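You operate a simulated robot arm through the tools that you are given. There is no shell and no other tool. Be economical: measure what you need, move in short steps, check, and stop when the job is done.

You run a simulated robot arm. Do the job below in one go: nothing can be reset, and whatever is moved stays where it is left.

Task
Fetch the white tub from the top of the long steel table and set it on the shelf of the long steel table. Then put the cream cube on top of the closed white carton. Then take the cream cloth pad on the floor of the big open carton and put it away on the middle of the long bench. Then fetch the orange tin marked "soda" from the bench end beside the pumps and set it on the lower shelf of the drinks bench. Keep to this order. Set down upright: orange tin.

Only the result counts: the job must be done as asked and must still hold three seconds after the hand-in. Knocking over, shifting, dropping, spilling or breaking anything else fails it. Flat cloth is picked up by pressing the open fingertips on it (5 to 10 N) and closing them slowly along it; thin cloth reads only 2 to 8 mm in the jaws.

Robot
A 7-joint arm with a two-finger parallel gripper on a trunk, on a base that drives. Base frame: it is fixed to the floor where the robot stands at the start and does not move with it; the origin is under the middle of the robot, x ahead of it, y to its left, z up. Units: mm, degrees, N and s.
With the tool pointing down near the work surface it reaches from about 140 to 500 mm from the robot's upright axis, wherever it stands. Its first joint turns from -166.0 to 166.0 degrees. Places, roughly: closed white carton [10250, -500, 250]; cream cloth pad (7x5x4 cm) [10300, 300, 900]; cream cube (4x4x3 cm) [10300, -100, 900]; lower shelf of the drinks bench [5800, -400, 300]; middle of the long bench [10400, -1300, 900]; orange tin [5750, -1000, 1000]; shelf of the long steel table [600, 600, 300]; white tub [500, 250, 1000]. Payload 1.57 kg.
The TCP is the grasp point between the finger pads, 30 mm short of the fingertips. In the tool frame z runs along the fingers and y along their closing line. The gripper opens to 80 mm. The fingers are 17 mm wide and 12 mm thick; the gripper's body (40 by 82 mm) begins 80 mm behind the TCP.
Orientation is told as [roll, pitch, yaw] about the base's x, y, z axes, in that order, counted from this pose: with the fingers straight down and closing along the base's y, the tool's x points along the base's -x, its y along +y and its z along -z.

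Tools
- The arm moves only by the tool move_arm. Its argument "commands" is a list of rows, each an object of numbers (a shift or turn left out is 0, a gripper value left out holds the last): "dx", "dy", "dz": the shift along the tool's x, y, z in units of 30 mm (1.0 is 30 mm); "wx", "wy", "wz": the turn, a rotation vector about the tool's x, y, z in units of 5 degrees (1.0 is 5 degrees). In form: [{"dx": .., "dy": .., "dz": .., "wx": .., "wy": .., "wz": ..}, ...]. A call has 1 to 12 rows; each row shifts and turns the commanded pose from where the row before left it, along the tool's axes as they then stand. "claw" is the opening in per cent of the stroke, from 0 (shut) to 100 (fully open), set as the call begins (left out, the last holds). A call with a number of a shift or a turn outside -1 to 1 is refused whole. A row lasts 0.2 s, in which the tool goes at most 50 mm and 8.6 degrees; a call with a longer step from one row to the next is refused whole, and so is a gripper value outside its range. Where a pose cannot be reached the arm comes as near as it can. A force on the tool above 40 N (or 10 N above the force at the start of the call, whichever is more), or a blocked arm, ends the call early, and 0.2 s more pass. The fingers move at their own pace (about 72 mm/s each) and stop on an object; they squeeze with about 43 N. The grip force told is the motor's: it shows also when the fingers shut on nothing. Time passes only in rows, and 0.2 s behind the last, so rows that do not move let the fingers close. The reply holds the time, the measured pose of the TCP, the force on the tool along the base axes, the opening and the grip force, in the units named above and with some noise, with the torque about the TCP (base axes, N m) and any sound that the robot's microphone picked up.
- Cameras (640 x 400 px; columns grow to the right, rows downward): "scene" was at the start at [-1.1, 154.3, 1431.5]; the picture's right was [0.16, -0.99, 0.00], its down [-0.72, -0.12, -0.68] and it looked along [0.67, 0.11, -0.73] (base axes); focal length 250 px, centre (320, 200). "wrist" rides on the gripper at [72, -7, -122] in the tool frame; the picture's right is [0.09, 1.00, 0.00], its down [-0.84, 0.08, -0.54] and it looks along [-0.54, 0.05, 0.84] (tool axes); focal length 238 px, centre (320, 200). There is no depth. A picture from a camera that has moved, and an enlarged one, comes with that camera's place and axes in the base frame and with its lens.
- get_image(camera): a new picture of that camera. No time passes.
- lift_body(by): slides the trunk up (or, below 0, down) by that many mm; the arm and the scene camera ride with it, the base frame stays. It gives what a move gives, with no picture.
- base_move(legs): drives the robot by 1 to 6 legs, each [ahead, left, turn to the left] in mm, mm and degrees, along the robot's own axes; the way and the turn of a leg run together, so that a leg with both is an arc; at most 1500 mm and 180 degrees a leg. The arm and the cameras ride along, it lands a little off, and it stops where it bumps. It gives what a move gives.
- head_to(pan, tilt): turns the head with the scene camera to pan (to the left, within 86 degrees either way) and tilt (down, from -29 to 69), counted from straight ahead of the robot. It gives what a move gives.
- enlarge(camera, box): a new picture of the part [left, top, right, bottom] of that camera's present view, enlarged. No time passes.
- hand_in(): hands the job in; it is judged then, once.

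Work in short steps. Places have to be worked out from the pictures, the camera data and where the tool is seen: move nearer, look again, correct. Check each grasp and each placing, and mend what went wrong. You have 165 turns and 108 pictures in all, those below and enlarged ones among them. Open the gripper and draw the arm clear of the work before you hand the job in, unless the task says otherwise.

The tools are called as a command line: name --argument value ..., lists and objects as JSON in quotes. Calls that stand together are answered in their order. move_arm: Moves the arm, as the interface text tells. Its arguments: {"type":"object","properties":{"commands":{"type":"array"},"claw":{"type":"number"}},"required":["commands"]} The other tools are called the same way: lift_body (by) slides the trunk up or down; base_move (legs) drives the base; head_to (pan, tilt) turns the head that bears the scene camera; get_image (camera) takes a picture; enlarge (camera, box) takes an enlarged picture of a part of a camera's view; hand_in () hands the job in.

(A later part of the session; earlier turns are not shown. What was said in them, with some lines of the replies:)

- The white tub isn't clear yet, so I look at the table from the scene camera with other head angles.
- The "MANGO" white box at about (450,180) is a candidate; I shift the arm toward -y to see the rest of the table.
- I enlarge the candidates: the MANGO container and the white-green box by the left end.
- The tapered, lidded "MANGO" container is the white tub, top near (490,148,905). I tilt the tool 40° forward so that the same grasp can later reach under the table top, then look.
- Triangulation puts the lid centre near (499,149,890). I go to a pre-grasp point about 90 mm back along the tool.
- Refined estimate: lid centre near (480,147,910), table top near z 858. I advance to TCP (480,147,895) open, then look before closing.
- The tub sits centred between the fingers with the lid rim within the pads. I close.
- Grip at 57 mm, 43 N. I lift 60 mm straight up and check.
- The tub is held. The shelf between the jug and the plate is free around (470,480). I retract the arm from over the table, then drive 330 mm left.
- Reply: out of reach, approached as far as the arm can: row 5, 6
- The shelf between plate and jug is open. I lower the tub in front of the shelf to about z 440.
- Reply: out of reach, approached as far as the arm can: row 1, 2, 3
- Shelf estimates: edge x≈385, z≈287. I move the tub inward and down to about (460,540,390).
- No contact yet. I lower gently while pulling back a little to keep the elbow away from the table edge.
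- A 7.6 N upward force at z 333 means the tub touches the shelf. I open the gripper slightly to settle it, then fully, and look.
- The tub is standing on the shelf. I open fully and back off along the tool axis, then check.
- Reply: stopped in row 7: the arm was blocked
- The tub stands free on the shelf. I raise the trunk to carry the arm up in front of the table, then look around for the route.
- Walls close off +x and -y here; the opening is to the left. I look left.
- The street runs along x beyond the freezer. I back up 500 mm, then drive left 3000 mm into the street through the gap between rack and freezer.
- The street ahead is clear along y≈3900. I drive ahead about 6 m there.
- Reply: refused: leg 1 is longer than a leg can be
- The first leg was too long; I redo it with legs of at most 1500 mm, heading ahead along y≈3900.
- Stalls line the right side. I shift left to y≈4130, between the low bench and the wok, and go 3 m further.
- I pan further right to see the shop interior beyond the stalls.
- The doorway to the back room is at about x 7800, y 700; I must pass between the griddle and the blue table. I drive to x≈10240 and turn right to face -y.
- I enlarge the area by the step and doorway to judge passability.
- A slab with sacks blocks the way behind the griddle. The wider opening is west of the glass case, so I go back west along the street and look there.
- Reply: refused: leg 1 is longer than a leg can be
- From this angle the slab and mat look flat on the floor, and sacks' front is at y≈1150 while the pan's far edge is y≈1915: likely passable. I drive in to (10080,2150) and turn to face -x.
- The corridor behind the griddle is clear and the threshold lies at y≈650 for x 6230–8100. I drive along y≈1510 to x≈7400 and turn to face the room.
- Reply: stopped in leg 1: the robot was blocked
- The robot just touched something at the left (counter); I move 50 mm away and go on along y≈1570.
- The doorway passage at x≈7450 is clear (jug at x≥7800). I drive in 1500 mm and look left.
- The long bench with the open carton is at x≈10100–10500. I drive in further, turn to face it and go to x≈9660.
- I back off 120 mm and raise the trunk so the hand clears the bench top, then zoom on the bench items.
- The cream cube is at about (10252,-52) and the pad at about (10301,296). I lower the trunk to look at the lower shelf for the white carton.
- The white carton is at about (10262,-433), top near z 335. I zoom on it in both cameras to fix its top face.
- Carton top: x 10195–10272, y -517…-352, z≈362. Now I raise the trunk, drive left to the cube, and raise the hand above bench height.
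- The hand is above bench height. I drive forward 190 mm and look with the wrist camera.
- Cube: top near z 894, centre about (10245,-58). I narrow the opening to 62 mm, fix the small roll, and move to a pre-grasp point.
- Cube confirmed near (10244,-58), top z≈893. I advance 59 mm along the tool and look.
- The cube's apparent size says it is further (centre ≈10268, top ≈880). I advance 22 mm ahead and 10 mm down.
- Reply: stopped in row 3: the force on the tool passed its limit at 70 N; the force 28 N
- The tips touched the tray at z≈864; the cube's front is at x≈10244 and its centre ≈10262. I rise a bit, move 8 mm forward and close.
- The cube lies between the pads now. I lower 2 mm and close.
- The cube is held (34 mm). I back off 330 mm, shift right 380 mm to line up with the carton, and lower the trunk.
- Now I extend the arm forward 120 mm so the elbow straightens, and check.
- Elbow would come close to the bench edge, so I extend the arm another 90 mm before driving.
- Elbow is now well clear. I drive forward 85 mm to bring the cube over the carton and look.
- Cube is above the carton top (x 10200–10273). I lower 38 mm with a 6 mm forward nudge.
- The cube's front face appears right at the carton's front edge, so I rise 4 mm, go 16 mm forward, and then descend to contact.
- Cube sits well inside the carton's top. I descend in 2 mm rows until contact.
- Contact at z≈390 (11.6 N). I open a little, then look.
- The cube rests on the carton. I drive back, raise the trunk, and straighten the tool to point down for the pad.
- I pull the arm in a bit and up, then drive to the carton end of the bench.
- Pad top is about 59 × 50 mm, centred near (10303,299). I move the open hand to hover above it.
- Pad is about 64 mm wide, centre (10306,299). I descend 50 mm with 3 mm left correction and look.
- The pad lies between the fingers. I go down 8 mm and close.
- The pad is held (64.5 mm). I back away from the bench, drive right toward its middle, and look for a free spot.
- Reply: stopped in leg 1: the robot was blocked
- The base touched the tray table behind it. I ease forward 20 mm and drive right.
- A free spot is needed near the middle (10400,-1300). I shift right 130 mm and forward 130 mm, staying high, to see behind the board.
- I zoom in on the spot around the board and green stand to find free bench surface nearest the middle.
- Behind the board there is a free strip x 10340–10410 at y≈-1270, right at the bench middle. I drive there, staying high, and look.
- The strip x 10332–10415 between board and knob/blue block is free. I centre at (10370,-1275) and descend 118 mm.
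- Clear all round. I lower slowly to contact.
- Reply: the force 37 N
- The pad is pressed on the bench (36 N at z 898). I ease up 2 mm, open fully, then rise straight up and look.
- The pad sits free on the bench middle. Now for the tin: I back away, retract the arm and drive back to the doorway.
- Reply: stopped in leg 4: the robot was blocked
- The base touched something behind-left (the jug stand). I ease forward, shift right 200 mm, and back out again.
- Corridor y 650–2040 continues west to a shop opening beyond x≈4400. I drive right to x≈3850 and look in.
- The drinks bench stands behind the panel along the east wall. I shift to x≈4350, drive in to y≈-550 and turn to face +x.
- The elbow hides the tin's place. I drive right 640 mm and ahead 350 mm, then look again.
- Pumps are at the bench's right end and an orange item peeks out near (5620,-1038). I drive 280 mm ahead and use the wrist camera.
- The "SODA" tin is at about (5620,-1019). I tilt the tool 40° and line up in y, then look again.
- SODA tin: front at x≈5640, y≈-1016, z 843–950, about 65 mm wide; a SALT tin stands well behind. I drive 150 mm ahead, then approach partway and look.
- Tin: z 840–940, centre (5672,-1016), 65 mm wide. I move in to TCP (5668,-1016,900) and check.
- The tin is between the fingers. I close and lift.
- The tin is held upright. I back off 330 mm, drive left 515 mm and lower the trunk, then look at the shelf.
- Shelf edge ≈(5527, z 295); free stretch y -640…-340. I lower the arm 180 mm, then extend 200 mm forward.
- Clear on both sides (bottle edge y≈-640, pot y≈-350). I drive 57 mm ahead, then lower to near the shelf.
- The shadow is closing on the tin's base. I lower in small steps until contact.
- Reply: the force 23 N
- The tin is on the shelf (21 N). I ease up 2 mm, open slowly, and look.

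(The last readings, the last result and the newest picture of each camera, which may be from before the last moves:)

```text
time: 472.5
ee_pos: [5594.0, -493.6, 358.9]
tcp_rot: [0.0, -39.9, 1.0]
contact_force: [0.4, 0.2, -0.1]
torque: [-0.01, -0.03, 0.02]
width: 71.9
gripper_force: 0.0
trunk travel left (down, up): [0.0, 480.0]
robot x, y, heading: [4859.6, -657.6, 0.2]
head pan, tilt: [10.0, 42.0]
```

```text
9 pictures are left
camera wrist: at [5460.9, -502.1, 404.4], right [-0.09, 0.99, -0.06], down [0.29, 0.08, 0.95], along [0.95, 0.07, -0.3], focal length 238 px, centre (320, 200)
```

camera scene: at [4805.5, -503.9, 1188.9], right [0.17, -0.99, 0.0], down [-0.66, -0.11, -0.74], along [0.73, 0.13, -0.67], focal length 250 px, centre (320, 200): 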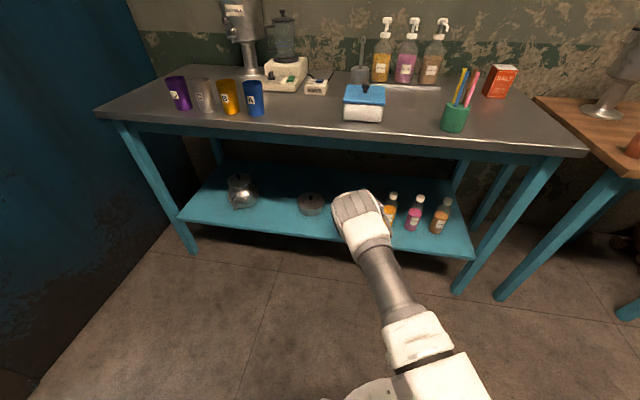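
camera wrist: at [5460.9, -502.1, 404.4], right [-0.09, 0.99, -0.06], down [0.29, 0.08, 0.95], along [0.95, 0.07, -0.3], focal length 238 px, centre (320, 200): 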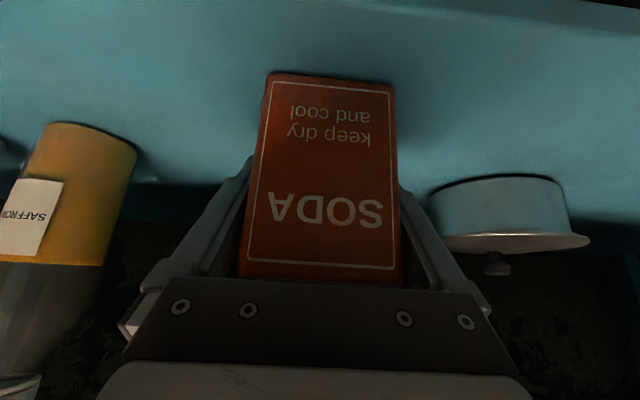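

The tin stands upright and free. I open fully and withdraw along the tool axis.

move_arm --commands '[{}, {"dz": -0.4}, {"dz": -0.8}, {"dz": -0.9}, {"dz": -0.9}, {"dz": -0.9}, {}]' --claw 100

get_image --camera "wrist"

```text
time: 474.1
ee_pos: [5518.9, -493.6, 448.5]
tcp_rot: [0.1, -40.0, 1.2]
contact_force: [0.5, 0.3, 0.0]
torque: [0.01, 0.03, 0.01]
width: 79.8
gripper_force: 0.0
trunk travel left (down, up): [0.0, 480.0]
robot x, y, heading: [4857.9, -662.7, -0.0]
head pan, tilt: [10.0, 42.0]
```

```text
8 pictures are left
camera wrist: at [5385.1, -503.4, 494.7], right [-0.09, 0.99, -0.06], down [0.29, 0.08, 0.95], along [0.95, 0.07, -0.3], focal length 238 px, centre (320, 200)
```

wrist: 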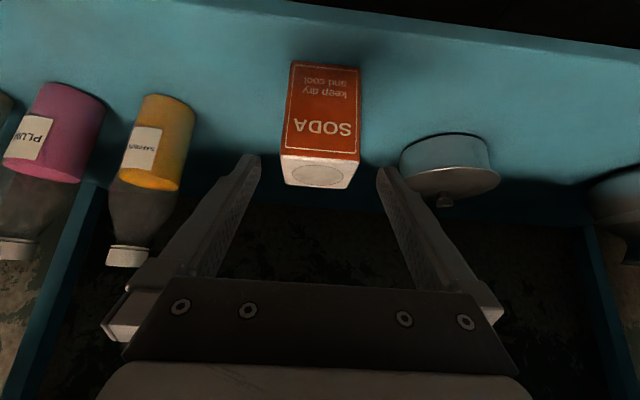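

The tin stands upright on the lower shelf, clear of its neighbours. I drive back 300 mm so the arm is clear.

base_move --legs '[[-300, 0, 0]]'

get_image --camera "scene"

```text
time: 476.7
ee_pos: [5215.6, -495.2, 448.8]
tcp_rot: [0.0, -39.9, 1.0]
contact_force: [0.6, -0.1, 0.2]
torque: [-0.01, 0.03, 0.02]
width: 80.0
gripper_force: 0.1
trunk travel left (down, up): [0.0, 480.0]
robot x, y, heading: [4555.7, -663.5, 0.1]
head pan, tilt: [10.0, 42.0]
```

```text
7 pictures are left
camera scene: at [4558.5, -504.5, 1189.0], right [0.18, -0.98, 0.0], down [-0.66, -0.12, -0.74], along [0.73, 0.13, -0.67], focal length 250 px, centre (320, 200)
```

scene: 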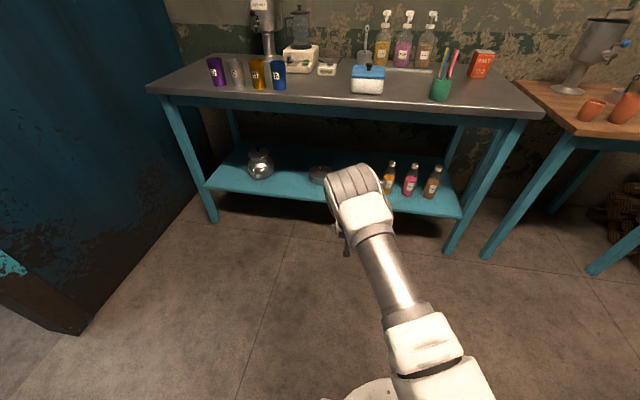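

All four items are placed, in the order asked, with the gripper open and the arm clear. I hand in.

hand_in

```text
The job is handed in.
```

I did all four moves in the order asked and handed the job in. I checked each placing by camera as I released it.
- **White tub:** it is on the shelf of the long steel table.
- **Cream cube:** it is on top of the closed white carton.
- **Cream cloth pad:** it is on the middle of the long bench.
- **Orange soda tin:** it stands upright on the lower shelf of the drinks bench.

The base bumped to a stop three times while driving: once beside the counter behind the griddle, once at what looked like the tray table, and once near the jug by the doorway. I backed off each time and saw nothing displaced, but I did not go back to check those spots closely.
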